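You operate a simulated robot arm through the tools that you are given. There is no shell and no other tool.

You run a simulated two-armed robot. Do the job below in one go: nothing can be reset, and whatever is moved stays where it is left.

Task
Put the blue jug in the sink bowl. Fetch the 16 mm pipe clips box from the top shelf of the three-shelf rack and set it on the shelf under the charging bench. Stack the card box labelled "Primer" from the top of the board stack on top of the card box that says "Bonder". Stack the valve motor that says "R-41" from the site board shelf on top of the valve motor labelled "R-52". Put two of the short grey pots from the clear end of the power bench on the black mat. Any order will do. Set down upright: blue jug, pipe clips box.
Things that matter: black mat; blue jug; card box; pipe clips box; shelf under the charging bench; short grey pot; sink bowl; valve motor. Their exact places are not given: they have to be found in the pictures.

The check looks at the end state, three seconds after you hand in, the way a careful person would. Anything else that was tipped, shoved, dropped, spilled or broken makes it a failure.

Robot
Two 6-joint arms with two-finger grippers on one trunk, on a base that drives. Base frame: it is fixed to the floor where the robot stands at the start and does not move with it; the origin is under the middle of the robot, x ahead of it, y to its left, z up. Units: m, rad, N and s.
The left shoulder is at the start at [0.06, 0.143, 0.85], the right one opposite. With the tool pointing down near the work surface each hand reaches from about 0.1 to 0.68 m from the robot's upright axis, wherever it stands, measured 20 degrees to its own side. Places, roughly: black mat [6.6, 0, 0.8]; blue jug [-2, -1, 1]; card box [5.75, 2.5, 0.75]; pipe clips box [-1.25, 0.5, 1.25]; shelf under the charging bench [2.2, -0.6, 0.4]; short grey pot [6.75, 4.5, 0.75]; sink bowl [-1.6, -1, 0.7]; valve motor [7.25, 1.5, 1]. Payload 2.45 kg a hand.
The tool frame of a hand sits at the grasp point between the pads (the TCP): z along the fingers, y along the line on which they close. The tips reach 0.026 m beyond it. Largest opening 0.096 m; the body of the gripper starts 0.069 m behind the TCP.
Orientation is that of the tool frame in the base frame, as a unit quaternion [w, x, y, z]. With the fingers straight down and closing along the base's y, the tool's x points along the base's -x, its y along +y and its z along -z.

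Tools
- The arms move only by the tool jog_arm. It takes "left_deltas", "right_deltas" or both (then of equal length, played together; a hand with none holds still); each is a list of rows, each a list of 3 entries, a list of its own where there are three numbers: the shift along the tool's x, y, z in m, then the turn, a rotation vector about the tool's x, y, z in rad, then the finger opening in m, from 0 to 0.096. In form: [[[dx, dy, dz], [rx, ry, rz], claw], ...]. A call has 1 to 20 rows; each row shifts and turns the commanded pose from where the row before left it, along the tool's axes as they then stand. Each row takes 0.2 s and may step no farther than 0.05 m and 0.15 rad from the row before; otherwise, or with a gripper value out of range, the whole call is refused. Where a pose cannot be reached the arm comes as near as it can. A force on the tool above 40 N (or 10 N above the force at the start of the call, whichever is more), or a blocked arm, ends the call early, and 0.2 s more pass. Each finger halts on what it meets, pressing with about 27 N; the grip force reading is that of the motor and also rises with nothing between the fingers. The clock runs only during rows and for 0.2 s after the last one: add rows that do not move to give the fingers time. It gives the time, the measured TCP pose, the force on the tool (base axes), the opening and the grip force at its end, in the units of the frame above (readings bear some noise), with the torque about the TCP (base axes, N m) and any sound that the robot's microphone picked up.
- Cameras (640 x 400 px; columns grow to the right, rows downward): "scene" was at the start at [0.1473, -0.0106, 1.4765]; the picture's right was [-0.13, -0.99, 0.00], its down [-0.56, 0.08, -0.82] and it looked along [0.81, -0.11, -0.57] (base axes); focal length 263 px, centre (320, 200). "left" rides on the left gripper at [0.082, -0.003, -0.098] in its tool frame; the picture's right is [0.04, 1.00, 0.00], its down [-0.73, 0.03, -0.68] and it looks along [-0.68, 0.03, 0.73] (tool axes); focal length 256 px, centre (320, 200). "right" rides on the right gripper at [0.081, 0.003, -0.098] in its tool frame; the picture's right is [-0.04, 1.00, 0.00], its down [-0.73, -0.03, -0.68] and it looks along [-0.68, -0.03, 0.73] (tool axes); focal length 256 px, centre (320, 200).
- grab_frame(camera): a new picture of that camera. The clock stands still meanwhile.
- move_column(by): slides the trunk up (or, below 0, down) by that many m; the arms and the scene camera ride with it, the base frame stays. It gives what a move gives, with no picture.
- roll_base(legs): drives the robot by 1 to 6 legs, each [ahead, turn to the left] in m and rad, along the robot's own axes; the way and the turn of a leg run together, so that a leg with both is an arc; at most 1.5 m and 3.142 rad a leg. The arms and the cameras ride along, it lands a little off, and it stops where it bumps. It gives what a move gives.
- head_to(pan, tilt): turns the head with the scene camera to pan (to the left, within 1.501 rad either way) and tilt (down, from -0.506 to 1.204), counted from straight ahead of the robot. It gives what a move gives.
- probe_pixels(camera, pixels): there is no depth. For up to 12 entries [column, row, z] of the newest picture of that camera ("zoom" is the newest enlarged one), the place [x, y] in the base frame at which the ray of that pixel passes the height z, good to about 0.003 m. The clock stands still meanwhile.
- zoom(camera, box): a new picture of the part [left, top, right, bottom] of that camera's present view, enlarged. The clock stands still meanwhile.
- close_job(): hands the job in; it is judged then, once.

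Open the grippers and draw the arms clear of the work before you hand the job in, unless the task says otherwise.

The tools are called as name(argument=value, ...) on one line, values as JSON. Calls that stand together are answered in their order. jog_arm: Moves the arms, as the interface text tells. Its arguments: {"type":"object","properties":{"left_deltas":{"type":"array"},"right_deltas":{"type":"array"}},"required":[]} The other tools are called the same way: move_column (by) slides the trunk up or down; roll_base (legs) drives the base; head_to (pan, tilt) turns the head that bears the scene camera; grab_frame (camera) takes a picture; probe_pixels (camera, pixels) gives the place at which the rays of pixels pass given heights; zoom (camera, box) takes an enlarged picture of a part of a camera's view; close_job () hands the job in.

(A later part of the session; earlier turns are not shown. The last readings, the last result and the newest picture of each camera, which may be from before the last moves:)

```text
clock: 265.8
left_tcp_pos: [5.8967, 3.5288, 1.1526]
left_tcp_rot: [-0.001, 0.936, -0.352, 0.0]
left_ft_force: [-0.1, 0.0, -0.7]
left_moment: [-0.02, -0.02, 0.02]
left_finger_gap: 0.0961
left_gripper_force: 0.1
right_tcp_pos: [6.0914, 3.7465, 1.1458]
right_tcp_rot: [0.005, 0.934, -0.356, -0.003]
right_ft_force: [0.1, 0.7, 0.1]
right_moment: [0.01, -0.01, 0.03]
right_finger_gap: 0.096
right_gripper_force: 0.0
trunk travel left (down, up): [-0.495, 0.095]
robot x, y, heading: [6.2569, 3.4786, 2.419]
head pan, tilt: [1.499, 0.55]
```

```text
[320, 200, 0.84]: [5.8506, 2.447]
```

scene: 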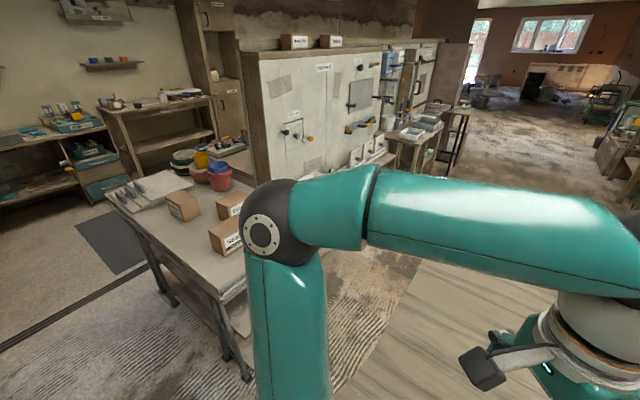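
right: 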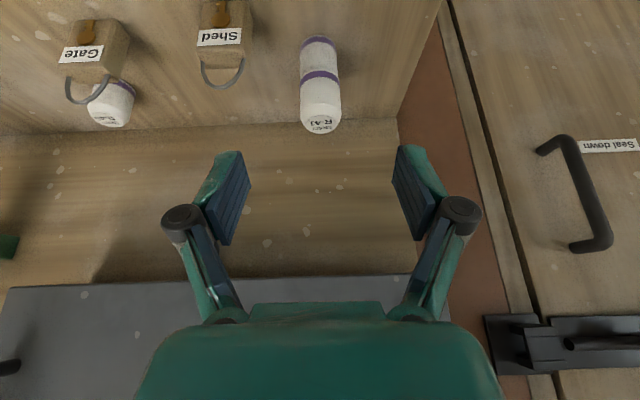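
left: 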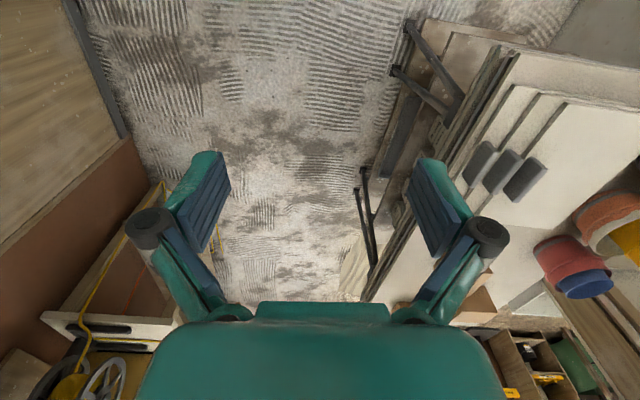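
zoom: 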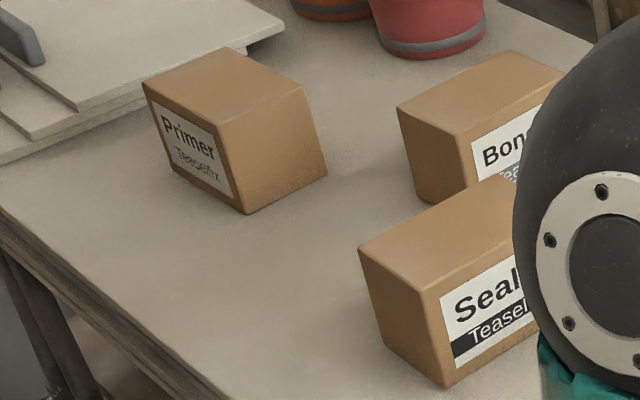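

I probe Primer's corner common to both views, at several heights, to fix the stack's height, along with Bonder's and Sealer's corners.

probe_pixels(camera="zoom", pixels=[[247, 214, 0.78], [247, 214, 0.82], [247, 214, 0.86], [327, 176, 0.84], [172, 168, 0.84], [418, 202, 0.84], [448, 388, 0.84], [383, 340, 0.84], [300, 88, 0.94], [142, 84, 0.94], [222, 46, 0.94], [395, 108, 0.94]])

```text
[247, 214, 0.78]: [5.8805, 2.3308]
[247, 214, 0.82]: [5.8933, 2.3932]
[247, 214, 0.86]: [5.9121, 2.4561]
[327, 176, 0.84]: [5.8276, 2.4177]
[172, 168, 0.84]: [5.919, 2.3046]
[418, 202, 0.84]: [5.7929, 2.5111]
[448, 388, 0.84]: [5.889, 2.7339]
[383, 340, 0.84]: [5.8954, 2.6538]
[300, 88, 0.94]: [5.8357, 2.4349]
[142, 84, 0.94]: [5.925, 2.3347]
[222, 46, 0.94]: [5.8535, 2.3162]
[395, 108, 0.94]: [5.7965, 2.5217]
```

"Bonder" is the rear box, centre ≈(5.69,2.46); "Primer" centre ≈(5.855,2.266), about 0.132×0.08×0.10 m, stack top z≈0.787. I go back in reverse to beside the stack and then turn to face it.

roll_base(legs=[[0, -0.675], [-1.14, 0]])

roll_base(legs=[[0, 1.51]])

head_to(pan=0.0, tilt=0.8)

grab_frame(camera="scene")

grab_frame(camera="right")

```text
clock: 273.7
left_tcp_pos: [6.1917, 2.6331, 1.1521]
left_tcp_rot: [-0.001, 0.761, -0.649, 0.001]
left_ft_force: [0.5, 0.2, 0.0]
left_moment: [0.01, 0.01, 0.0]
left_finger_gap: 0.0958
left_gripper_force: 0.1
right_tcp_pos: [6.4782, 2.675, 1.1479]
right_tcp_rot: [0.004, 0.758, -0.653, -0.006]
right_ft_force: [-0.3, -0.3, -0.2]
right_moment: [0.02, -0.01, 0.01]
right_finger_gap: 0.096
right_gripper_force: 0.0
trunk travel left (down, up): [-0.495, 0.095]
robot x, y, heading: [6.4328, 2.3596, 1.719]
head pan, tilt: [1.499, 0.55]
```

```text
clock: 278.7
left_tcp_pos: [6.1544, 2.1287, 1.1525]
left_tcp_rot: [-0.001, 0.998, 0.057, 0.001]
left_ft_force: [0.4, -0.8, 0.2]
left_moment: [0.05, 0.01, -0.02]
left_finger_gap: 0.0961
left_gripper_force: 0.0
right_tcp_pos: [6.1244, 2.4178, 1.1481]
right_tcp_rot: [0.006, 0.999, 0.051, -0.001]
right_ft_force: [0.1, -0.9, 0.2]
right_moment: [0.09, 0.0, 0.04]
right_finger_gap: 0.0961
right_gripper_force: 0.1
trunk travel left (down, up): [-0.495, 0.095]
robot x, y, heading: [6.4301, 2.3991, -3.041]
head pan, tilt: [1.499, 0.55]
stopped in leg 1: the robot was blocked; the commanded pose is now the measured one
```

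```text
clock: 280.3
left_tcp_pos: [6.1537, 2.1333, 1.1538]
left_tcp_rot: [-0.001, 0.998, 0.058, 0.0]
left_ft_force: [-0.2, -0.5, 0.3]
left_moment: [0.02, 0.01, 0.01]
left_finger_gap: 0.0959
left_gripper_force: 0.1
right_tcp_pos: [6.1237, 2.421, 1.1484]
right_tcp_rot: [0.007, 0.999, 0.051, -0.002]
right_ft_force: [0.2, 0.8, -0.6]
right_moment: [0.0, 0.0, 0.02]
right_finger_gap: 0.0957
right_gripper_force: 0.1
trunk travel left (down, up): [-0.495, 0.095]
robot x, y, heading: [6.4267, 2.4049, -3.048]
head pan, tilt: [0.0, 0.799]
```

```text
taken
```

scene: 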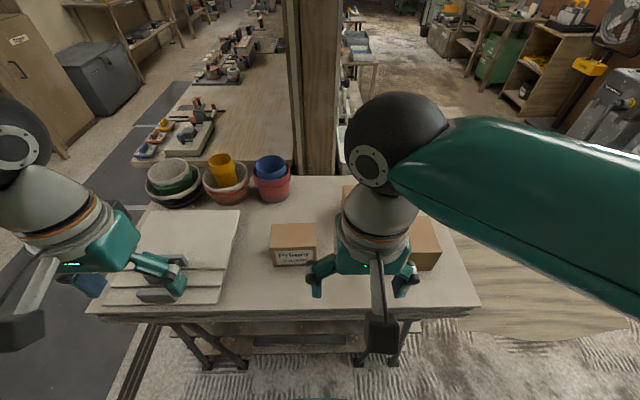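

```text
taken
```

right: 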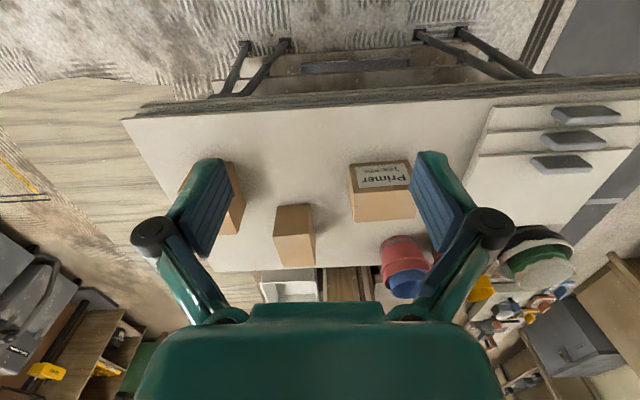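

I'm facing the stack at about (6.43,2.40); the turn ended with a slight bump just at the end. I check what is close in front of the base and that nothing moved.

probe_pixels(camera="scene", pixels=[[206, 366, 0.0], [245, 365, 0.0], [357, 362, 0.0], [397, 362, 0.0], [100, 312, 0.787], [478, 308, 0.787], [272, 265, 0.787], [315, 264, 0.787]])

head_to(pan=0.0, tilt=1.2)

grab_frame(camera="scene")

```text
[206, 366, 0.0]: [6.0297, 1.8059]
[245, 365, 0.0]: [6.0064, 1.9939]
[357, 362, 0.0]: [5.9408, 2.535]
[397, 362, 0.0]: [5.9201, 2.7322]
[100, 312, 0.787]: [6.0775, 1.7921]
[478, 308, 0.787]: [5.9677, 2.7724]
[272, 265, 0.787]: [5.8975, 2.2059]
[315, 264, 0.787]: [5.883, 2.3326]
```

```text
clock: 281.2
left_tcp_pos: [6.154, 2.1318, 1.1535]
left_tcp_rot: [-0.001, 0.998, 0.058, -0.001]
left_ft_force: [0.0, -0.6, -0.3]
left_moment: [0.0, 0.0, 0.01]
left_finger_gap: 0.096
left_gripper_force: 0.0
right_tcp_pos: [6.1237, 2.421, 1.1491]
right_tcp_rot: [0.007, 0.999, 0.051, -0.001]
right_ft_force: [-0.6, -0.7, -0.2]
right_moment: [0.01, -0.01, 0.01]
right_finger_gap: 0.0959
right_gripper_force: 0.0
trunk travel left (down, up): [-0.495, 0.095]
robot x, y, heading: [6.4254, 2.3994, -3.039]
head pan, tilt: [0.0, 1.201]
```

```text
taken
```

scene: 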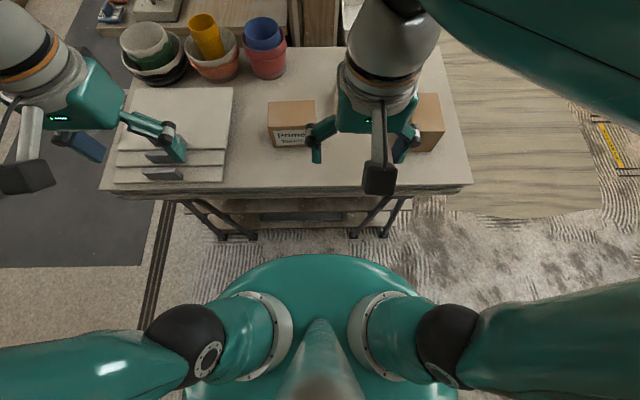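

The Primer box again measures centre ≈(5.851,2.265), aligned with the room axes. I zoom on the right camera to refine Bonder's top face.

zoom(camera="right", box=[240, 140, 440, 290])

```text
2.67 times, centred on (340, 215) of right
```

zoom: 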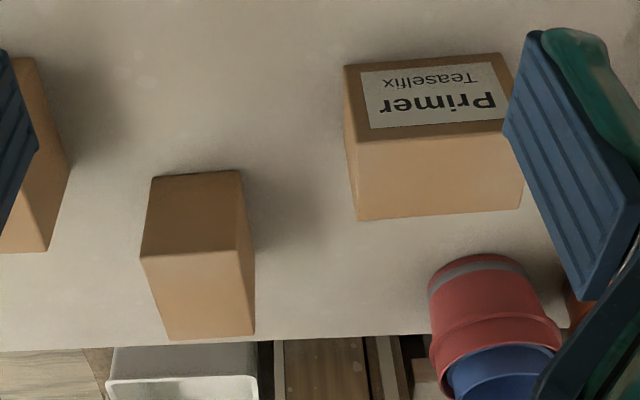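

I probe the top-face corners of Bonder and Primer at z=0.889 and their lower edges at 0.787.

probe_pixels(camera="zoom", pixels=[[141, 256, 0.889], [237, 250, 0.889], [168, 340, 0.889], [255, 335, 0.889], [152, 178, 0.787], [240, 170, 0.787], [352, 142, 0.889], [519, 131, 0.889], [358, 220, 0.889], [522, 207, 0.889], [345, 67, 0.787], [505, 53, 0.787]])

```text
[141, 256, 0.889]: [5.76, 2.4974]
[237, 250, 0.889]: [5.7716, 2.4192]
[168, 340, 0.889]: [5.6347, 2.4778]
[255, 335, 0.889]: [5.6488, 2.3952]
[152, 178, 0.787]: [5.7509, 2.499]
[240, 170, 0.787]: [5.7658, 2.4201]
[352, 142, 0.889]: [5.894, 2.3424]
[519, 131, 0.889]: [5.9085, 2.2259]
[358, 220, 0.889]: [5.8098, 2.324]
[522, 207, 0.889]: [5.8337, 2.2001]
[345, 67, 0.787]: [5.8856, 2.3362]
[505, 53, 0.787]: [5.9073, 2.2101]
```

Bonder centre ≈(5.702,2.448) with long axis along u; Primer centre ≈(5.855,2.267) with long axis along n. I raise the trunk 9 cm for reach and yaw the right hand 90° so it closes across Primer's short side.

move_column(by=0.09)

jog_arm(right_deltas=[[[-0.02, 0, 0], [0, 0, -0.1483], 0.096], [[-0.02, 0, 0], [0, 0, -0.1483], 0.096], [[0, 0, 0], [0, 0, -0.1483], 0.096], [[0, 0, 0], [0, 0, -0.1483], 0.096], [[0, 0, 0], [0, 0, -0.1483], 0.096], [[0, 0, 0], [0, 0, -0.1483], 0.096], [[0, 0, 0], [0, 0, -0.1483], 0.096], [[0, 0, 0], [0, 0, -0.1483], 0.096], [[0, 0, 0], [0, 0, -0.1483], 0.096], [[0, 0, 0], [0, 0, -0.1483], 0.096], [[0, 0, 0], [0, 0, -0.148], 0.096]])

grab_frame(camera="right")

```text
clock: 282.4
left_tcp_pos: [6.1533, 2.132, 1.2439]
left_tcp_rot: [-0.001, 0.998, 0.057, 0.001]
left_ft_force: [1.0, 1.5, -0.2]
left_moment: [0.01, -0.01, 0.0]
left_finger_gap: 0.0957
left_gripper_force: 0.0
right_tcp_pos: [6.1223, 2.4196, 1.2378]
right_tcp_rot: [0.007, 0.999, 0.053, -0.001]
right_ft_force: [-0.1, -0.2, 0.1]
right_moment: [0.02, 0.0, 0.0]
right_finger_gap: 0.0958
right_gripper_force: 0.0
trunk travel left (down, up): [-0.585, 0.005]
robot x, y, heading: [6.4291, 2.402, -3.04]
head pan, tilt: [0.0, 1.201]
```

```text
clock: 284.9
left_tcp_pos: [6.153, 2.133, 1.2432]
left_tcp_rot: [0.0, 0.998, 0.058, 0.0]
left_ft_force: [-0.1, 0.2, -0.4]
left_moment: [0.01, -0.01, -0.01]
left_finger_gap: 0.0961
left_gripper_force: 0.1
right_tcp_pos: [6.0836, 2.4138, 1.2389]
right_tcp_rot: [0.004, 0.646, 0.764, -0.005]
right_ft_force: [-0.2, 0.1, -0.4]
right_moment: [0.02, 0.02, -0.04]
right_finger_gap: 0.0963
right_gripper_force: 0.1
trunk travel left (down, up): [-0.585, 0.005]
robot x, y, heading: [6.4308, 2.4002, -3.041]
head pan, tilt: [0.0, 1.201]
```

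```text
taken
```

right: 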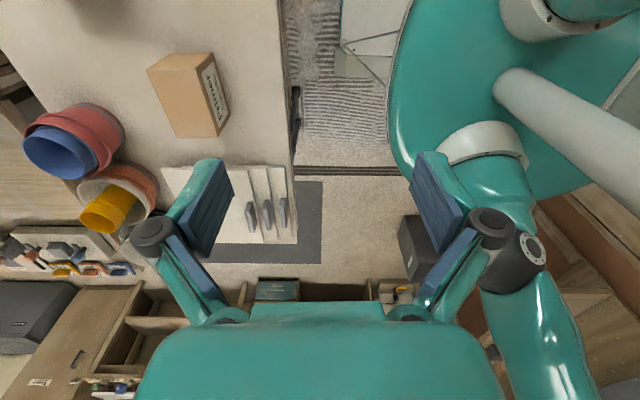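

Yaw done (tool x heading 1.737). I move the right hand above Primer's centre and lower to z≈1.08.

jog_arm(right_deltas=[[[-0.0179, -0.0417, 0], [0, 0, 0], 0.096], [[-0.0179, -0.0417, 0], [0, 0, 0], 0.096], [[-0.0179, -0.0417, 0], [0, 0, 0], 0.096], [[-0.0179, -0.0417, 0], [0, 0, 0], 0.096], [[-0.0179, -0.0417, 0], [0, 0, 0], 0.096], [[-0.0179, -0.0417, 0], [0, 0, 0], 0.096], [[0, 0, 0.04], [0, 0, 0], 0.096], [[0, 0, 0.04], [0, 0, 0], 0.096], [[0, 0, 0.04], [0, 0, 0], 0.096], [[0, 0, 0.04], [0, 0, 0], 0.096], [[0, 0, 0], [0, 0, 0], 0.096]])

grab_frame(camera="right")

head_to(pan=0.0, tilt=0.95)

grab_frame(camera="scene")

```text
clock: 287.2
left_tcp_pos: [6.1543, 2.1326, 1.2439]
left_tcp_rot: [-0.001, 0.998, 0.057, 0.0]
left_ft_force: [0.4, 0.4, 0.2]
left_moment: [-0.02, 0.01, 0.02]
left_finger_gap: 0.0961
left_gripper_force: 0.1
right_tcp_pos: [5.9108, 2.2975, 1.0628]
right_tcp_rot: [0.004, 0.647, 0.763, -0.006]
right_ft_force: [-0.8, 1.1, -0.2]
right_moment: [0.01, 0.0, -0.02]
right_finger_gap: 0.0958
right_gripper_force: 0.1
right hand out of reach, approached as far as the arm can: row 5, 6
trunk travel left (down, up): [-0.585, 0.005]
robot x, y, heading: [6.4285, 2.4022, -3.04]
head pan, tilt: [0.0, 1.201]
```

```text
taken
```

right: 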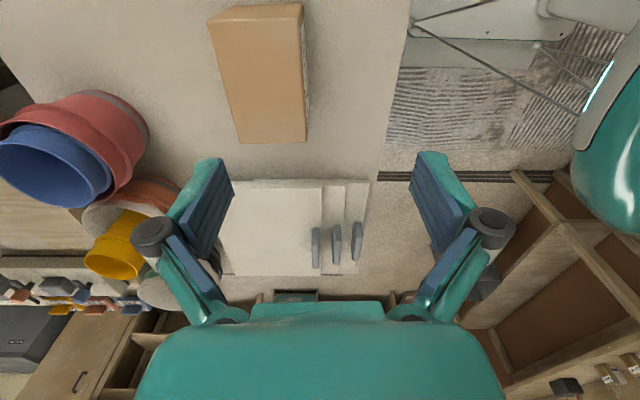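

```text
clock: 288.0
left_tcp_pos: [6.1538, 2.1324, 1.244]
left_tcp_rot: [-0.001, 0.998, 0.058, 0.0]
left_ft_force: [0.4, -0.4, 0.3]
left_moment: [-0.01, 0.0, -0.01]
left_finger_gap: 0.096
left_gripper_force: 0.1
right_tcp_pos: [5.9103, 2.2961, 1.0624]
right_tcp_rot: [0.005, 0.647, 0.763, -0.006]
right_ft_force: [-0.3, 0.0, -0.9]
right_moment: [0.01, -0.05, 0.0]
right_finger_gap: 0.0961
right_gripper_force: 0.0
trunk travel left (down, up): [-0.585, 0.005]
robot x, y, heading: [6.4274, 2.4031, -3.042]
head pan, tilt: [0.0, 0.949]
```

```text
taken
```

scene: 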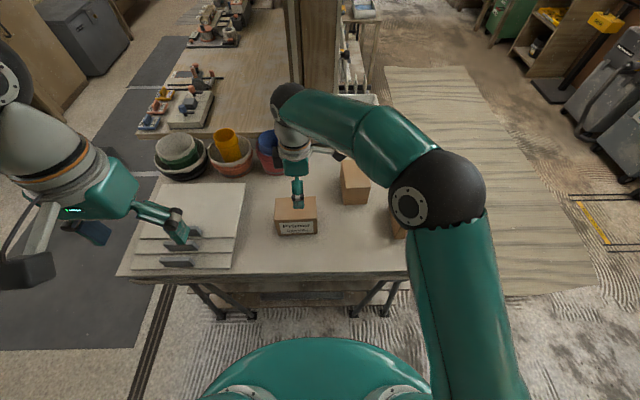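

At that height the reach clipped; I'm 6 cm short in u. I lower first to z≈0.98, then complete the horizontal move.

jog_arm(right_deltas=[[[0, 0, 0.04], [0, 0, 0], 0.096], [[0, 0, 0.04], [0, 0, 0], 0.096], [[-0.0099, -0.0297, 0], [0, 0, 0], 0.096], [[-0.0098, -0.0297, 0], [0, 0, 0], 0.096], [[0, 0, 0], [0, 0, 0], 0.096]])

grab_frame(camera="right")

zoom(camera="scene", box=[220, 130, 400, 260])

```text
clock: 289.2
left_tcp_pos: [6.1548, 2.1316, 1.2442]
left_tcp_rot: [-0.001, 0.998, 0.058, 0.0]
left_ft_force: [0.8, 0.0, 0.2]
left_moment: [0.01, 0.05, -0.01]
left_finger_gap: 0.096
left_gripper_force: 0.1
right_tcp_pos: [5.8541, 2.2654, 0.9819]
right_tcp_rot: [0.003, 0.647, 0.763, -0.006]
right_ft_force: [-1.0, 0.1, 0.2]
right_moment: [0.0, 0.0, 0.0]
right_finger_gap: 0.0959
right_gripper_force: 0.1
trunk travel left (down, up): [-0.585, 0.005]
robot x, y, heading: [6.4273, 2.4017, -3.04]
head pan, tilt: [0.0, 0.949]
```

```text
taken
```

right: 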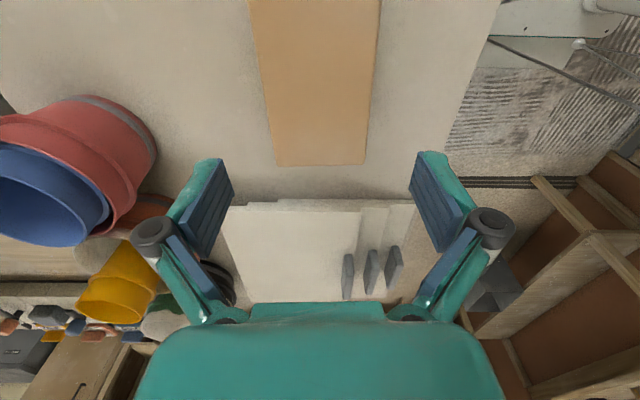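

```text
3.08 times, centred on (310, 195) of scene
```

zoom: 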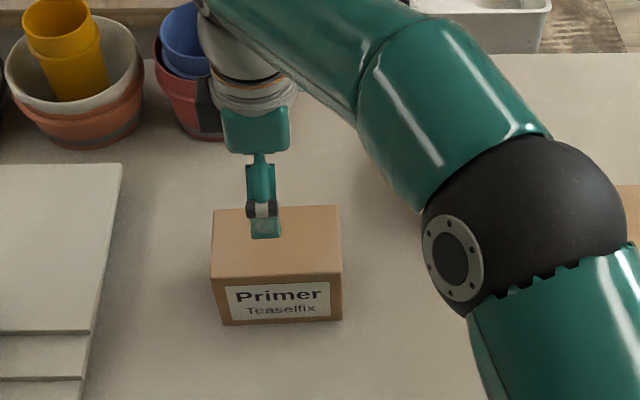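

The fingers line up across Primer (box centre col ≈319), but the box centre is ≈11 mm further north. I shift +11 mm along tool x and descend to just above the box.

jog_arm(right_deltas=[[[0.011, 0, 0.02], [0, 0, 0], 0.096], [[0, 0, 0.035], [0, 0, 0], 0.096], [[0, 0, 0], [0, 0, 0], 0.096]])

grab_frame(camera="right")

zoom(camera="scene", box=[220, 130, 400, 260])

```text
clock: 290.0
left_tcp_pos: [6.1543, 2.1322, 1.2435]
left_tcp_rot: [-0.001, 0.998, 0.057, 0.0]
left_ft_force: [-0.6, 0.5, -0.2]
left_moment: [-0.03, 0.05, 0.02]
left_finger_gap: 0.0962
left_gripper_force: 0.1
right_tcp_pos: [5.8522, 2.2768, 0.9287]
right_tcp_rot: [0.004, 0.647, 0.762, -0.006]
right_ft_force: [-0.2, -0.1, -0.2]
right_moment: [0.03, 0.02, -0.03]
right_finger_gap: 0.0959
right_gripper_force: 0.0
trunk travel left (down, up): [-0.585, 0.005]
robot x, y, heading: [6.4271, 2.3999, -3.042]
head pan, tilt: [0.0, 0.949]
```

```text
taken
```

right: 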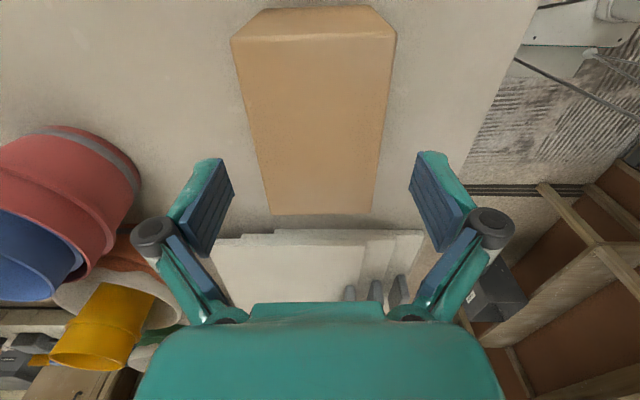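

```text
3.08 times, centred on (310, 195) of scene
```

zoom: 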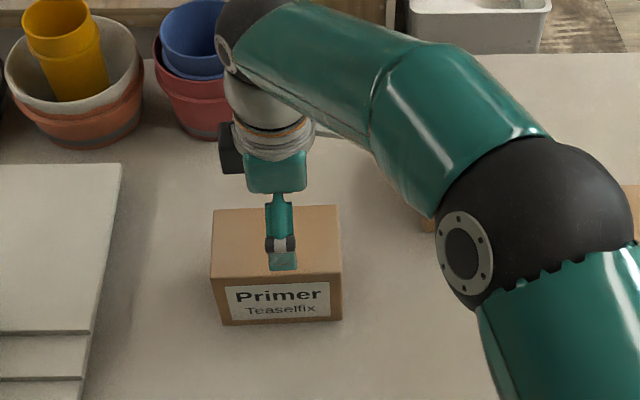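

Well centred in both directions (box edges ±). I descend to grasp height and close.

jog_arm(right_deltas=[[[-0.003, 0, 0.029], [0, 0, 0], 0.096], [[0, 0, 0.029], [0, 0, 0], 0.096], [[0, 0, 0.027], [0, 0, 0], 0.096], [[0, 0, 0], [0, 0, 0], 0.096], [[0, 0, 0], [0, 0, 0], 0.075], [[0, 0, 0], [0, 0, 0], 0.06], [[0, 0, 0], [0, 0, 0], 0.06], [[0, 0, 0], [0, 0, 0], 0.06]])

grab_frame(camera="right")

```text
clock: 291.8
left_tcp_pos: [6.1543, 2.1325, 1.2434]
left_tcp_rot: [-0.001, 0.998, 0.057, 0.001]
left_ft_force: [0.9, 0.6, 0.3]
left_moment: [-0.03, -0.01, 0.03]
left_finger_gap: 0.0957
left_gripper_force: 0.0
right_tcp_pos: [5.8518, 2.2713, 0.8428]
right_tcp_rot: [0.004, 0.647, 0.763, -0.006]
right_ft_force: [0.5, 0.5, 1.0]
right_moment: [-0.14, 0.13, -0.06]
right_finger_gap: 0.0848
right_gripper_force: 26.8
trunk travel left (down, up): [-0.585, 0.005]
robot x, y, heading: [6.426, 2.4, -3.044]
head pan, tilt: [0.0, 0.949]
```

```text
taken
```

right: 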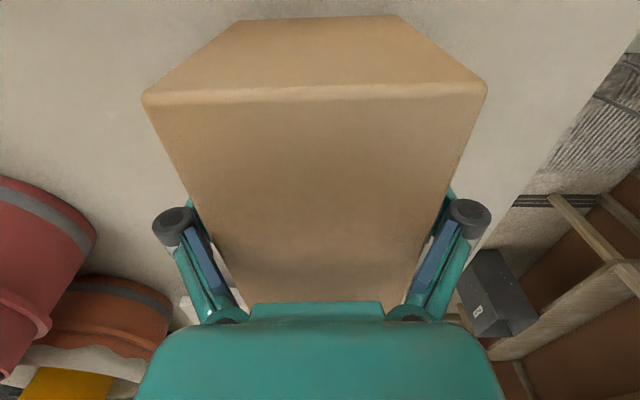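

Primer is held (gap 0.085). I lift it 16 cm and check.

jog_arm(right_deltas=[[[0, 0, -0.02], [0, 0, 0], 0.06], [[0, 0, -0.035], [0, 0, 0], 0.06], [[0, 0, -0.035], [0, 0, 0], 0.06], [[0, 0, -0.035], [0, 0, 0], 0.06], [[0, 0, -0.035], [0, 0, 0], 0.06], [[0, 0, 0], [0, 0, 0], 0.06]])

zoom(camera="scene", box=[220, 110, 420, 260])

```text
clock: 293.2
left_tcp_pos: [6.1532, 2.1311, 1.2438]
left_tcp_rot: [-0.001, 0.998, 0.057, 0.001]
left_ft_force: [0.1, -0.6, -0.3]
left_moment: [0.04, -0.01, 0.03]
left_finger_gap: 0.0956
left_gripper_force: 0.1
right_tcp_pos: [5.8517, 2.2748, 1.0042]
right_tcp_rot: [0.005, 0.647, 0.763, -0.005]
right_ft_force: [0.4, 0.2, -3.9]
right_moment: [0.01, -0.03, -0.03]
right_finger_gap: 0.0847
right_gripper_force: 26.6
trunk travel left (down, up): [-0.585, 0.005]
robot x, y, heading: [6.4289, 2.4055, -3.039]
head pan, tilt: [0.0, 0.949]
```

```text
2.67 times, centred on (320, 185) of scene
```

zoom: 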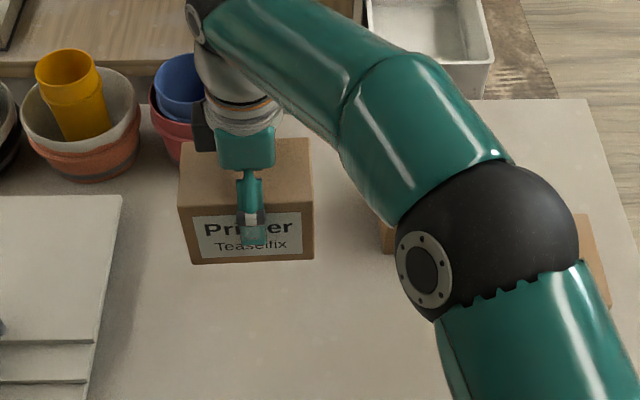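

Primer hangs level (≈3.9 N). I first carry it 14 cm north (away from the bowls), then rotate the hand back 90° so Primer's long side matches Bonder's.

jog_arm(right_deltas=[[[0.035, 0, 0], [0, 0, 0], 0.06], [[0.035, 0, 0], [0, 0, 0], 0.06], [[0.035, 0, 0], [0, 0, 0], 0.06], [[0.035, 0, 0], [0, 0, 0], 0.06], [[0, 0, 0], [0, 0, 0.1411], 0.06], [[0, 0, 0], [0, 0, 0.1411], 0.06], [[0, 0, 0], [0, 0, 0.1411], 0.06], [[0, 0, 0], [0, 0, 0.1411], 0.06], [[0, 0, 0], [0, 0, 0.1411], 0.06], [[0, 0, 0], [0, 0, 0.1411], 0.06], [[0, 0, 0], [0, 0, 0.1411], 0.06], [[0, 0, 0], [0, 0, 0.1411], 0.06], [[0, 0, 0], [0, 0, 0.1411], 0.06], [[0, 0, 0], [0, 0, 0.1411], 0.06], [[0, 0, 0], [0, 0, 0.1411], 0.06], [[0, 0, 0], [0, 0, 0], 0.06]])

grab_frame(camera="right")

grab_frame(camera="scene")

```text
clock: 296.6
left_tcp_pos: [6.1532, 2.1327, 1.2436]
left_tcp_rot: [-0.001, 0.998, 0.058, 0.0]
left_ft_force: [0.0, -0.1, 0.8]
left_moment: [0.02, 0.02, -0.05]
left_finger_gap: 0.0961
left_gripper_force: 0.0
right_tcp_pos: [5.8282, 2.4139, 0.9998]
right_tcp_rot: [0.007, 0.996, 0.09, 0.0]
right_ft_force: [0.8, -0.7, -4.3]
right_moment: [0.01, 0.0, -0.01]
right_finger_gap: 0.0847
right_gripper_force: 27.2
trunk travel left (down, up): [-0.585, 0.005]
robot x, y, heading: [6.4279, 2.4002, -3.04]
head pan, tilt: [0.0, 0.949]
```

```text
taken
```

right: 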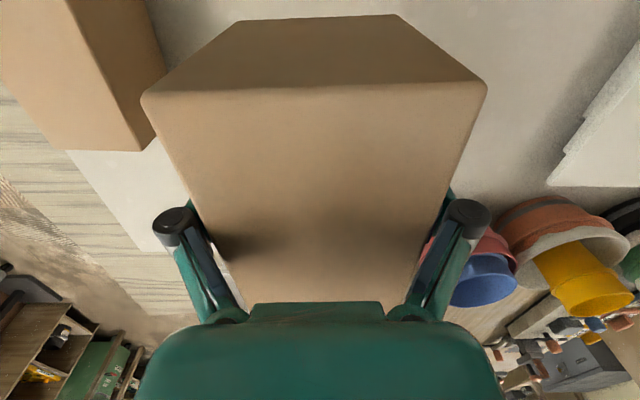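

```text
taken
```

scene: 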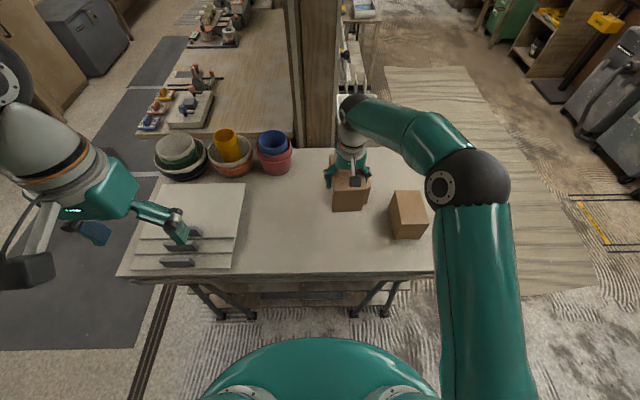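

Primer is now oriented along Bonder. I move it over Bonder's centre (5.702,2.448), keeping z≈1.0.

jog_arm(right_deltas=[[[-0.0295, -0.014, 0], [0, 0, 0], 0.06], [[-0.0295, -0.014, 0], [0, 0, 0], 0.06], [[-0.0295, -0.014, 0], [0, 0, 0], 0.06], [[-0.0295, -0.014, 0], [0, 0, 0], 0.06], [[0, 0, 0], [0, 0, 0], 0.06]])

grab_frame(camera="right")

zoom(camera="scene", box=[260, 90, 460, 250])

```text
clock: 297.8
left_tcp_pos: [6.1547, 2.1318, 1.2424]
left_tcp_rot: [-0.002, 0.998, 0.058, 0.001]
left_ft_force: [-0.5, -1.0, 0.3]
left_moment: [0.0, 0.02, -0.01]
left_finger_gap: 0.0961
left_gripper_force: 0.1
right_tcp_pos: [5.7519, 2.445, 0.9988]
right_tcp_rot: [0.007, 0.996, 0.091, -0.001]
right_ft_force: [0.0, -0.6, -4.1]
right_moment: [0.03, -0.05, 0.01]
right_finger_gap: 0.0848
right_gripper_force: 27.0
right hand out of reach, approached as far as the arm can: row 3, 4
trunk travel left (down, up): [-0.585, 0.005]
robot x, y, heading: [6.4259, 2.3986, -3.042]
head pan, tilt: [0.0, 0.949]
```

```text
taken
```

right: 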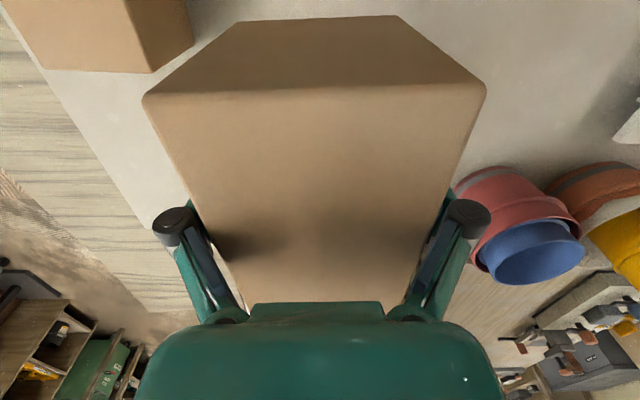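

```text
2.50 times, centred on (360, 170) of scene
```

zoom: 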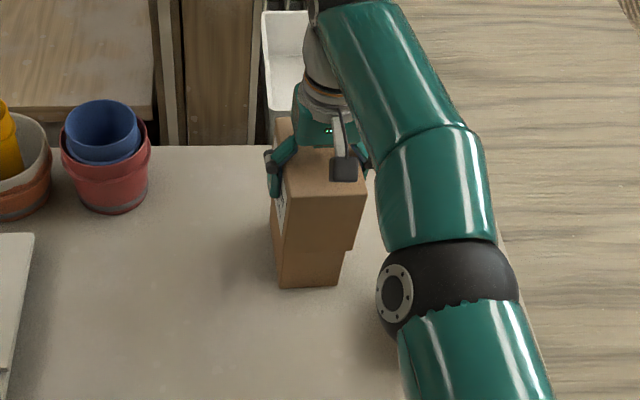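

Reach is 5 cm short here. With about 15 cm free in front of the base, I roll 5 cm ahead, carrying Primer over Bonder.

roll_base(legs=[[0.05, 0]])

grab_frame(camera="right")

zoom(camera="scene", box=[260, 90, 460, 250])

```text
clock: 298.8
left_tcp_pos: [6.101, 2.1284, 1.2427]
left_tcp_rot: [-0.001, 0.998, 0.058, 0.001]
left_ft_force: [-1.2, 0.2, 0.1]
left_moment: [0.02, -0.09, -0.02]
left_finger_gap: 0.0963
left_gripper_force: 0.0
right_tcp_pos: [5.7009, 2.4406, 0.996]
right_tcp_rot: [0.007, 0.996, 0.092, 0.0]
right_ft_force: [-0.4, -0.6, -5.0]
right_moment: [0.0, -0.09, -0.04]
right_finger_gap: 0.0851
right_gripper_force: 26.7
trunk travel left (down, up): [-0.585, 0.005]
robot x, y, heading: [6.3763, 2.3981, -3.039]
head pan, tilt: [0.0, 0.949]
```

```text
taken
```

right: 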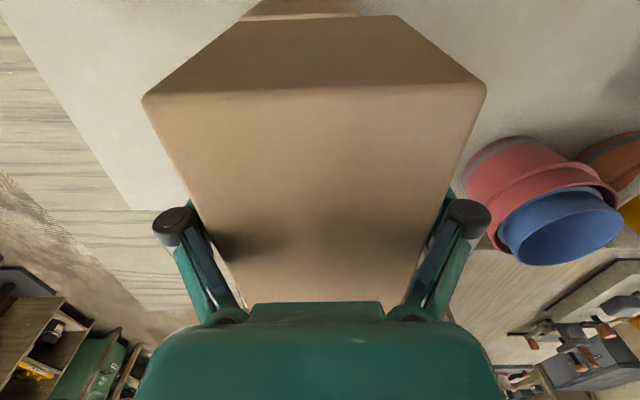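

```text
2.50 times, centred on (360, 170) of scene
```

zoom: 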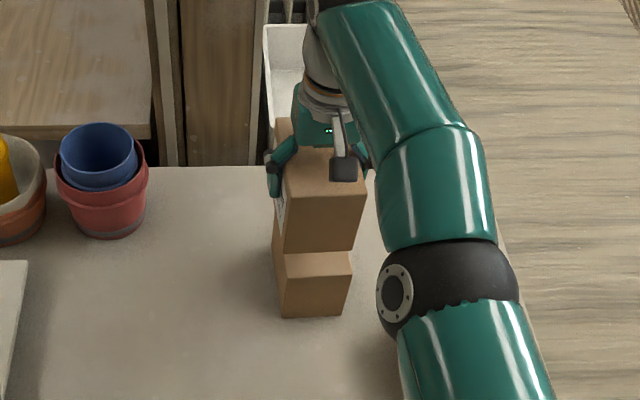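

Bonder's front shows just below Primer in the scene. I probe the edges of both to verify the horizontal alignment.

zoom(camera="scene", box=[320, 140, 420, 230])

```text
4.44 times, centred on (370, 185) of scene
```

zoom: 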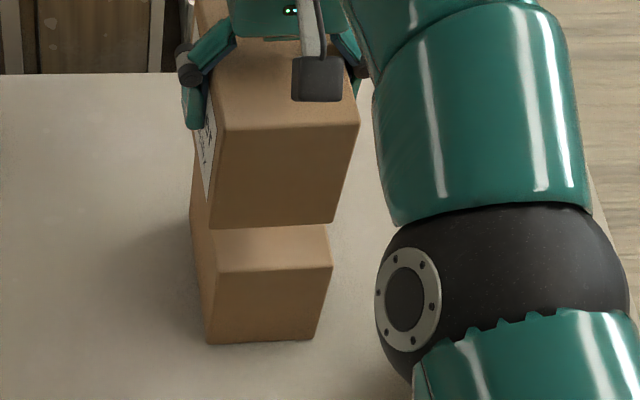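

I probe these corners at their heights.

probe_pixels(camera="zoom", pixels=[[217, 270, 0.889], [332, 266, 0.889], [207, 343, 0.787], [313, 338, 0.787], [210, 229, 0.94], [333, 222, 0.94], [217, 130, 1.042], [359, 123, 1.042]])

```text
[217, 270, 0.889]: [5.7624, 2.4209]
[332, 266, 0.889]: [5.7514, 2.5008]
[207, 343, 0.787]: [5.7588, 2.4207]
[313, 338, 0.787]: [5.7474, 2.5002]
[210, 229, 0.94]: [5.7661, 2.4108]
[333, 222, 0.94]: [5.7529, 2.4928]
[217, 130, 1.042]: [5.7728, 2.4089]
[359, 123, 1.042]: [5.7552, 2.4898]
```

Primer must go ≈10 mm north and 3 mm forward relative to Bonder. I apply that and lower by 35 mm.

jog_arm(right_deltas=[[[0, -0.0096, 0.01], [0, 0, 0], 0.06], [[-0.0028, 0, 0.0125], [0, 0, 0], 0.06], [[0, 0, 0.0125], [0, 0, 0], 0.06], [[0, 0, 0], [0, 0, 0], 0.06]])

zoom(camera="scene", box=[320, 140, 420, 230])

```text
clock: 299.8
left_tcp_pos: [6.1033, 2.1274, 1.2432]
left_tcp_rot: [0.0, 0.998, 0.057, 0.001]
left_ft_force: [0.7, 0.0, 0.3]
left_moment: [0.03, -0.01, 0.03]
left_finger_gap: 0.0961
left_gripper_force: 0.0
right_tcp_pos: [5.6979, 2.4489, 0.9634]
right_tcp_rot: [0.007, 0.996, 0.093, -0.001]
right_ft_force: [0.1, -0.2, -4.8]
right_moment: [-0.04, 0.01, 0.01]
right_finger_gap: 0.0849
right_gripper_force: 27.0
trunk travel left (down, up): [-0.585, 0.005]
robot x, y, heading: [6.3783, 2.3937, -3.042]
head pan, tilt: [0.0, 0.949]
```

```text
4.44 times, centred on (370, 185) of scene
```

zoom: 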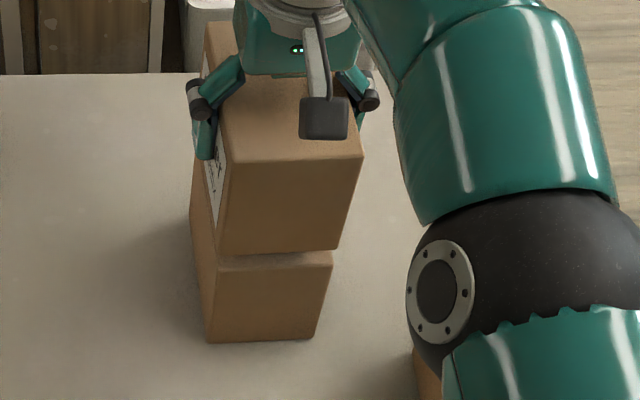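

I check the alignment again at the new height.

probe_pixels(camera="zoom", pixels=[[217, 255, 0.9076], [338, 248, 0.9076], [217, 270, 0.889], [333, 265, 0.889], [207, 343, 0.787], [313, 338, 0.787]])

```text
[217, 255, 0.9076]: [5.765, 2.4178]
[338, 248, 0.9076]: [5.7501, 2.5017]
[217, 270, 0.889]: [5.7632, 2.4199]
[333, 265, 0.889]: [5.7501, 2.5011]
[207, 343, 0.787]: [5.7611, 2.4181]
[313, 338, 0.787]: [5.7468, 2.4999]
```

Aligned within 2 mm. I lower in small steps until contact.

jog_arm(right_deltas=[[[0, 0, 0.005], [0, 0, 0], 0.06], [[0, 0, 0.005], [0, 0, 0], 0.06], [[0, 0, 0.004], [0, 0, 0], 0.06], [[0, 0, 0], [0, 0, 0], 0.06]])

jog_arm(right_deltas=[[[0, 0, 0.002], [0, 0, 0], 0.06], [[0, 0, 0.002], [0, 0, 0], 0.06], [[0, 0, 0], [0, 0, 0], 0.06]])

```text
clock: 300.8
left_tcp_pos: [6.104, 2.1261, 1.2423]
left_tcp_rot: [-0.001, 0.998, 0.059, 0.001]
left_ft_force: [-0.4, -0.5, 0.1]
left_moment: [0.01, -0.02, 0.02]
left_finger_gap: 0.0959
left_gripper_force: 0.1
right_tcp_pos: [5.6986, 2.4487, 0.9487]
right_tcp_rot: [0.008, 0.996, 0.091, 0.0]
right_ft_force: [0.6, -0.4, -5.0]
right_moment: [0.0, -0.03, -0.02]
right_finger_gap: 0.0846
right_gripper_force: 27.0
trunk travel left (down, up): [-0.585, 0.005]
robot x, y, heading: [6.3776, 2.4004, -3.037]
head pan, tilt: [0.0, 0.949]
```

```text
clock: 301.6
left_tcp_pos: [6.1041, 2.1276, 1.2435]
left_tcp_rot: [-0.001, 0.998, 0.057, 0.001]
left_ft_force: [-0.1, 0.3, -0.3]
left_moment: [0.03, 0.01, 0.03]
left_finger_gap: 0.0961
left_gripper_force: 0.0
right_tcp_pos: [5.6981, 2.449, 0.9441]
right_tcp_rot: [0.007, 0.996, 0.093, -0.001]
right_ft_force: [-0.8, 0.2, -4.2]
right_moment: [0.0, -0.03, -0.01]
right_finger_gap: 0.0845
right_gripper_force: 27.2
trunk travel left (down, up): [-0.585, 0.005]
robot x, y, heading: [6.3773, 2.398, -3.04]
head pan, tilt: [0.0, 0.949]
```

Still carrying its weight (−4.2 N), so no contact yet. I continue 2 mm at a time.

jog_arm(right_deltas=[[[0, 0, 0.002], [0, 0, 0], 0.06], [[0, 0, 0.002], [0, 0, 0], 0.06], [[0, 0, 0], [0, 0, 0], 0.06]])

zoom(camera="scene", box=[320, 140, 420, 230])

```text
clock: 302.4
left_tcp_pos: [6.1056, 2.1273, 1.2451]
left_tcp_rot: [0.0, 0.998, 0.058, 0.0]
left_ft_force: [0.0, 0.2, -0.6]
left_moment: [-0.03, 0.0, 0.01]
left_finger_gap: 0.0959
left_gripper_force: 0.2
right_tcp_pos: [5.6984, 2.4485, 0.9435]
right_tcp_rot: [0.006, 0.996, 0.091, -0.003]
right_ft_force: [0.3, 1.5, 7.4]
right_moment: [0.5, 0.59, -0.11]
right_finger_gap: 0.0848
right_gripper_force: 26.6
trunk travel left (down, up): [-0.585, 0.005]
robot x, y, heading: [6.38, 2.3954, -3.04]
head pan, tilt: [0.0, 0.949]
```

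```text
4.44 times, centred on (370, 185) of scene
```

zoom: 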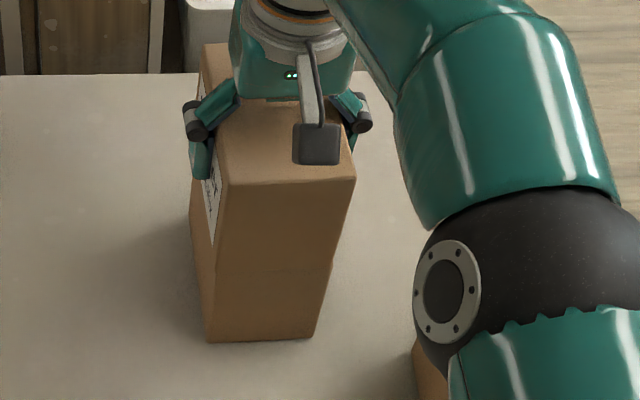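

Contact made (+7.4 N); the two boxes look neatly stacked. I open the fingers.

jog_arm(right_deltas=[[[0, 0, -0.001], [0, 0, 0], 0.06], [[0, 0, 0], [0, 0, 0], 0.086], [[0, 0, 0], [0, 0, 0], 0.09], [[0, 0, 0], [0, 0, 0], 0.096], [[0, 0, 0], [0, 0, 0], 0.096], [[0, 0, 0], [0, 0, 0], 0.096]])

grab_frame(camera="right")

```text
clock: 303.8
left_tcp_pos: [6.1038, 2.1266, 1.245]
left_tcp_rot: [-0.001, 0.998, 0.058, 0.001]
left_ft_force: [0.3, -0.2, -0.7]
left_moment: [-0.01, 0.02, 0.01]
left_finger_gap: 0.096
left_gripper_force: 0.0
right_tcp_pos: [5.6966, 2.4478, 0.9441]
right_tcp_rot: [0.007, 0.996, 0.091, -0.001]
right_ft_force: [0.0, 0.4, 0.7]
right_moment: [0.0, 0.03, 0.02]
right_finger_gap: 0.0958
right_gripper_force: 0.1
trunk travel left (down, up): [-0.585, 0.005]
robot x, y, heading: [6.376, 2.3972, -3.036]
head pan, tilt: [0.0, 0.949]
```

```text
taken
```

right: 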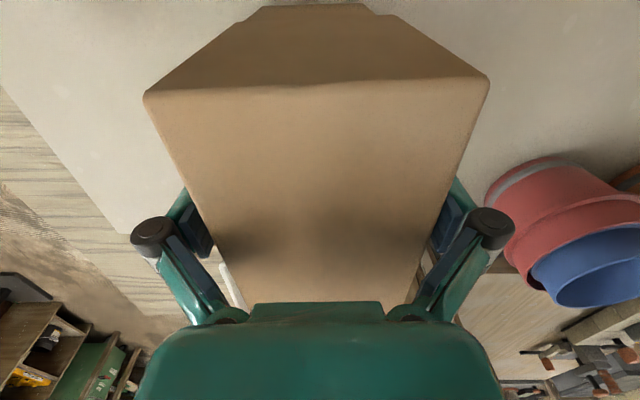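

Free of grip with small clearance on both sides. I raise the hand straight up slowly.

jog_arm(right_deltas=[[[0, 0, -0.012], [0, 0, 0], 0.096], [[0, 0, -0.015], [0, 0, 0], 0.096], [[0, 0, -0.02], [0, 0, 0], 0.096], [[0, 0, -0.025], [0, 0, 0], 0.096], [[0, 0, -0.025], [0, 0, 0], 0.096]])

grab_frame(camera="right")

zoom(camera="scene", box=[300, 100, 460, 250])

```text
clock: 304.9
left_tcp_pos: [6.1033, 2.126, 1.2429]
left_tcp_rot: [-0.001, 0.998, 0.058, 0.001]
left_ft_force: [-0.5, 0.4, -0.4]
left_moment: [0.02, -0.03, 0.0]
left_finger_gap: 0.0957
left_gripper_force: 0.2
right_tcp_pos: [5.71, 2.4513, 1.0361]
right_tcp_rot: [0.007, 0.996, 0.093, 0.0]
right_ft_force: [0.0, 0.8, 0.0]
right_moment: [0.01, 0.01, 0.02]
right_finger_gap: 0.0963
right_gripper_force: 0.1
right hand out of reach, approached as far as the arm can: row 4
trunk travel left (down, up): [-0.585, 0.005]
robot x, y, heading: [6.3803, 2.3994, -3.042]
head pan, tilt: [0.0, 0.949]
```

```text
taken
```

right: 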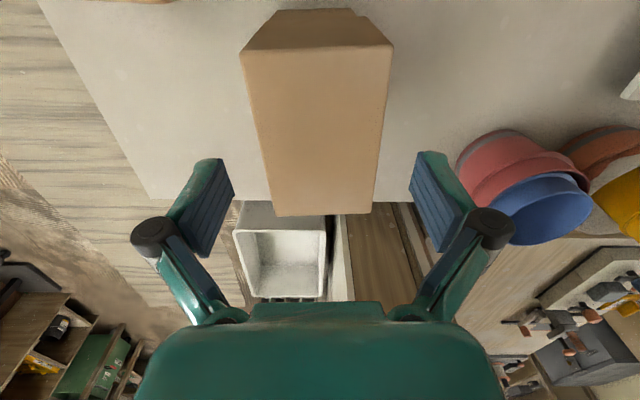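

```text
2.67 times, centred on (380, 175) of scene
```

zoom: 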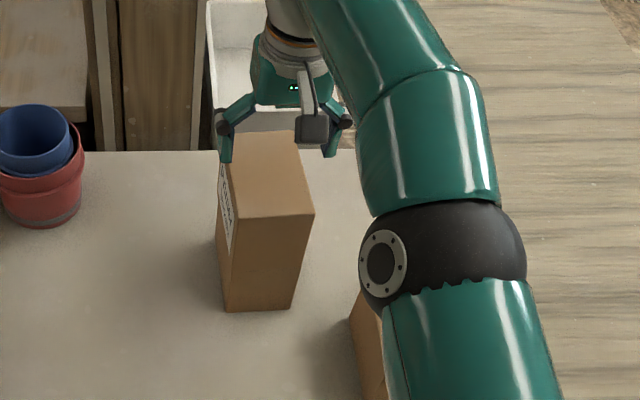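

The stack stands neatly. I raise a little more while pulling back, then retract the hand to the robot.

jog_arm(right_deltas=[[[0.015, 0, -0.03], [0, 0, 0], 0.096], [[0.03, 0, -0.03], [0, 0, 0], 0.096], [[0.04, 0, -0.02], [0, 0, 0], 0.096], [[0.045, 0, -0.015], [0, 0, 0], 0.096], [[0.045, 0, 0], [0, 0, 0], 0.096], [[0.045, 0, 0], [0, 0, 0], 0.096], [[0.045, 0, 0], [0, 0, 0], 0.096], [[0.045, 0, 0], [0, 0, 0], 0.096], [[0.03, 0, 0], [0, 0, 0], 0.096]])

grab_frame(camera="scene")

```text
clock: 306.9
left_tcp_pos: [6.1048, 2.1275, 1.2448]
left_tcp_rot: [-0.001, 0.998, 0.058, 0.0]
left_ft_force: [0.3, 0.4, 0.7]
left_moment: [0.0, 0.02, -0.02]
left_finger_gap: 0.0959
left_gripper_force: 0.2
right_tcp_pos: [6.0468, 2.5148, 1.1321]
right_tcp_rot: [0.007, 0.996, 0.093, -0.002]
right_ft_force: [0.6, 0.6, -0.4]
right_moment: [-0.01, 0.02, -0.03]
right_finger_gap: 0.0961
right_gripper_force: 0.1
trunk travel left (down, up): [-0.585, 0.005]
robot x, y, heading: [6.3766, 2.3995, -3.038]
head pan, tilt: [0.0, 0.949]
```

```text
taken
```

scene: 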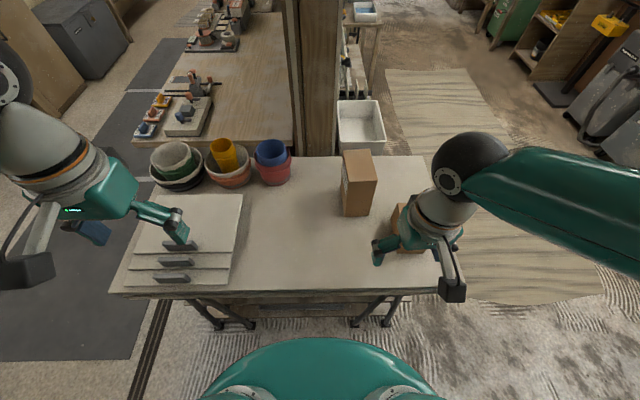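

Primer sits on Bonder. I back off, turn north again and drive up along the power bench toward the pots.

roll_base(legs=[[-0.1, 0], [0, -1.46], [1.0, 0], [0.95, 0]])

head_to(pan=-1.1, tilt=0.5)

grab_frame(camera="scene")

head_to(pan=-0.3, tilt=0.5)

grab_frame(camera="scene")

```text
clock: 312.7
left_tcp_pos: [6.1846, 2.6742, 1.2448]
left_tcp_rot: [0.001, 0.777, -0.629, 0.002]
left_ft_force: [0.6, 0.5, 0.4]
left_moment: [-0.03, 0.03, 0.02]
left_finger_gap: 0.0957
left_gripper_force: 0.1
right_tcp_pos: [6.5645, 2.7685, 1.1322]
right_tcp_rot: [0.004, 0.798, -0.602, -0.005]
right_ft_force: [-0.4, 0.4, 0.5]
right_moment: [-0.06, -0.01, 0.0]
right_finger_gap: 0.096
right_gripper_force: 0.0
trunk travel left (down, up): [-0.585, 0.005]
robot x, y, heading: [6.4439, 2.4151, 1.741]
head pan, tilt: [0.0, 0.949]
stopped in leg 3: the robot was blocked; the commanded pose is now the measured one
```

```text
clock: 314.0
left_tcp_pos: [6.1832, 2.6715, 1.2459]
left_tcp_rot: [0.0, 0.777, -0.629, 0.0]
left_ft_force: [-0.5, -0.2, 0.4]
left_moment: [0.06, 0.01, 0.01]
left_finger_gap: 0.096
left_gripper_force: 0.1
right_tcp_pos: [6.5643, 2.7646, 1.1344]
right_tcp_rot: [0.004, 0.798, -0.602, -0.006]
right_ft_force: [0.0, 0.0, 0.5]
right_moment: [0.0, -0.01, 0.01]
right_finger_gap: 0.096
right_gripper_force: 0.0
trunk travel left (down, up): [-0.585, 0.005]
robot x, y, heading: [6.4409, 2.4164, 1.744]
head pan, tilt: [-1.1, 0.499]
```

```text
taken
```

scene: 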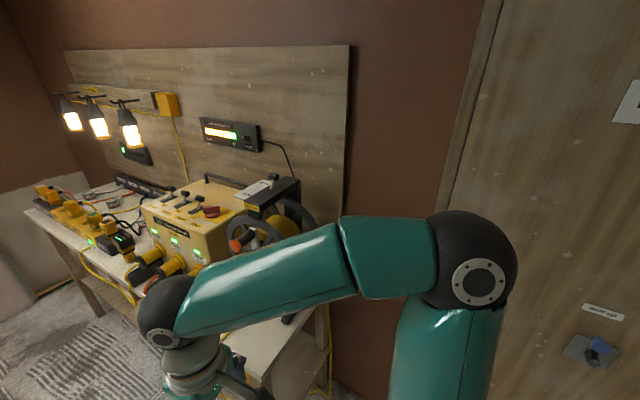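

```text
clock: 315.2
left_tcp_pos: [6.1834, 2.6703, 1.2438]
left_tcp_rot: [0.0, 0.777, -0.629, 0.002]
left_ft_force: [1.1, -0.5, -0.5]
left_moment: [-0.01, 0.0, -0.01]
left_finger_gap: 0.0962
left_gripper_force: 0.1
right_tcp_pos: [6.5645, 2.7659, 1.1347]
right_tcp_rot: [0.004, 0.798, -0.602, -0.007]
right_ft_force: [0.1, 0.5, 0.4]
right_moment: [0.0, 0.0, 0.0]
right_finger_gap: 0.0961
right_gripper_force: 0.0
trunk travel left (down, up): [-0.585, 0.005]
robot x, y, heading: [6.4408, 2.4151, 1.743]
head pan, tilt: [-0.3, 0.499]
```

```text
taken
```

scene: 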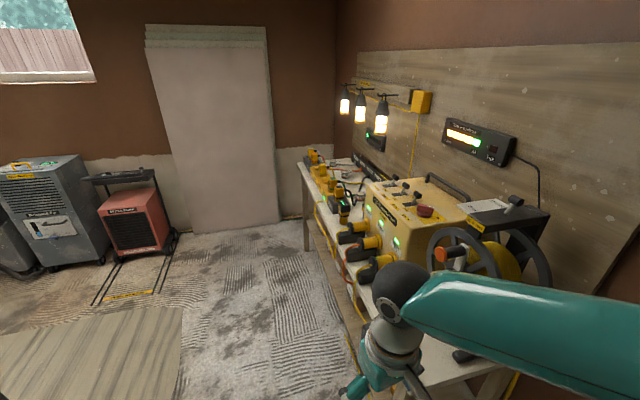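

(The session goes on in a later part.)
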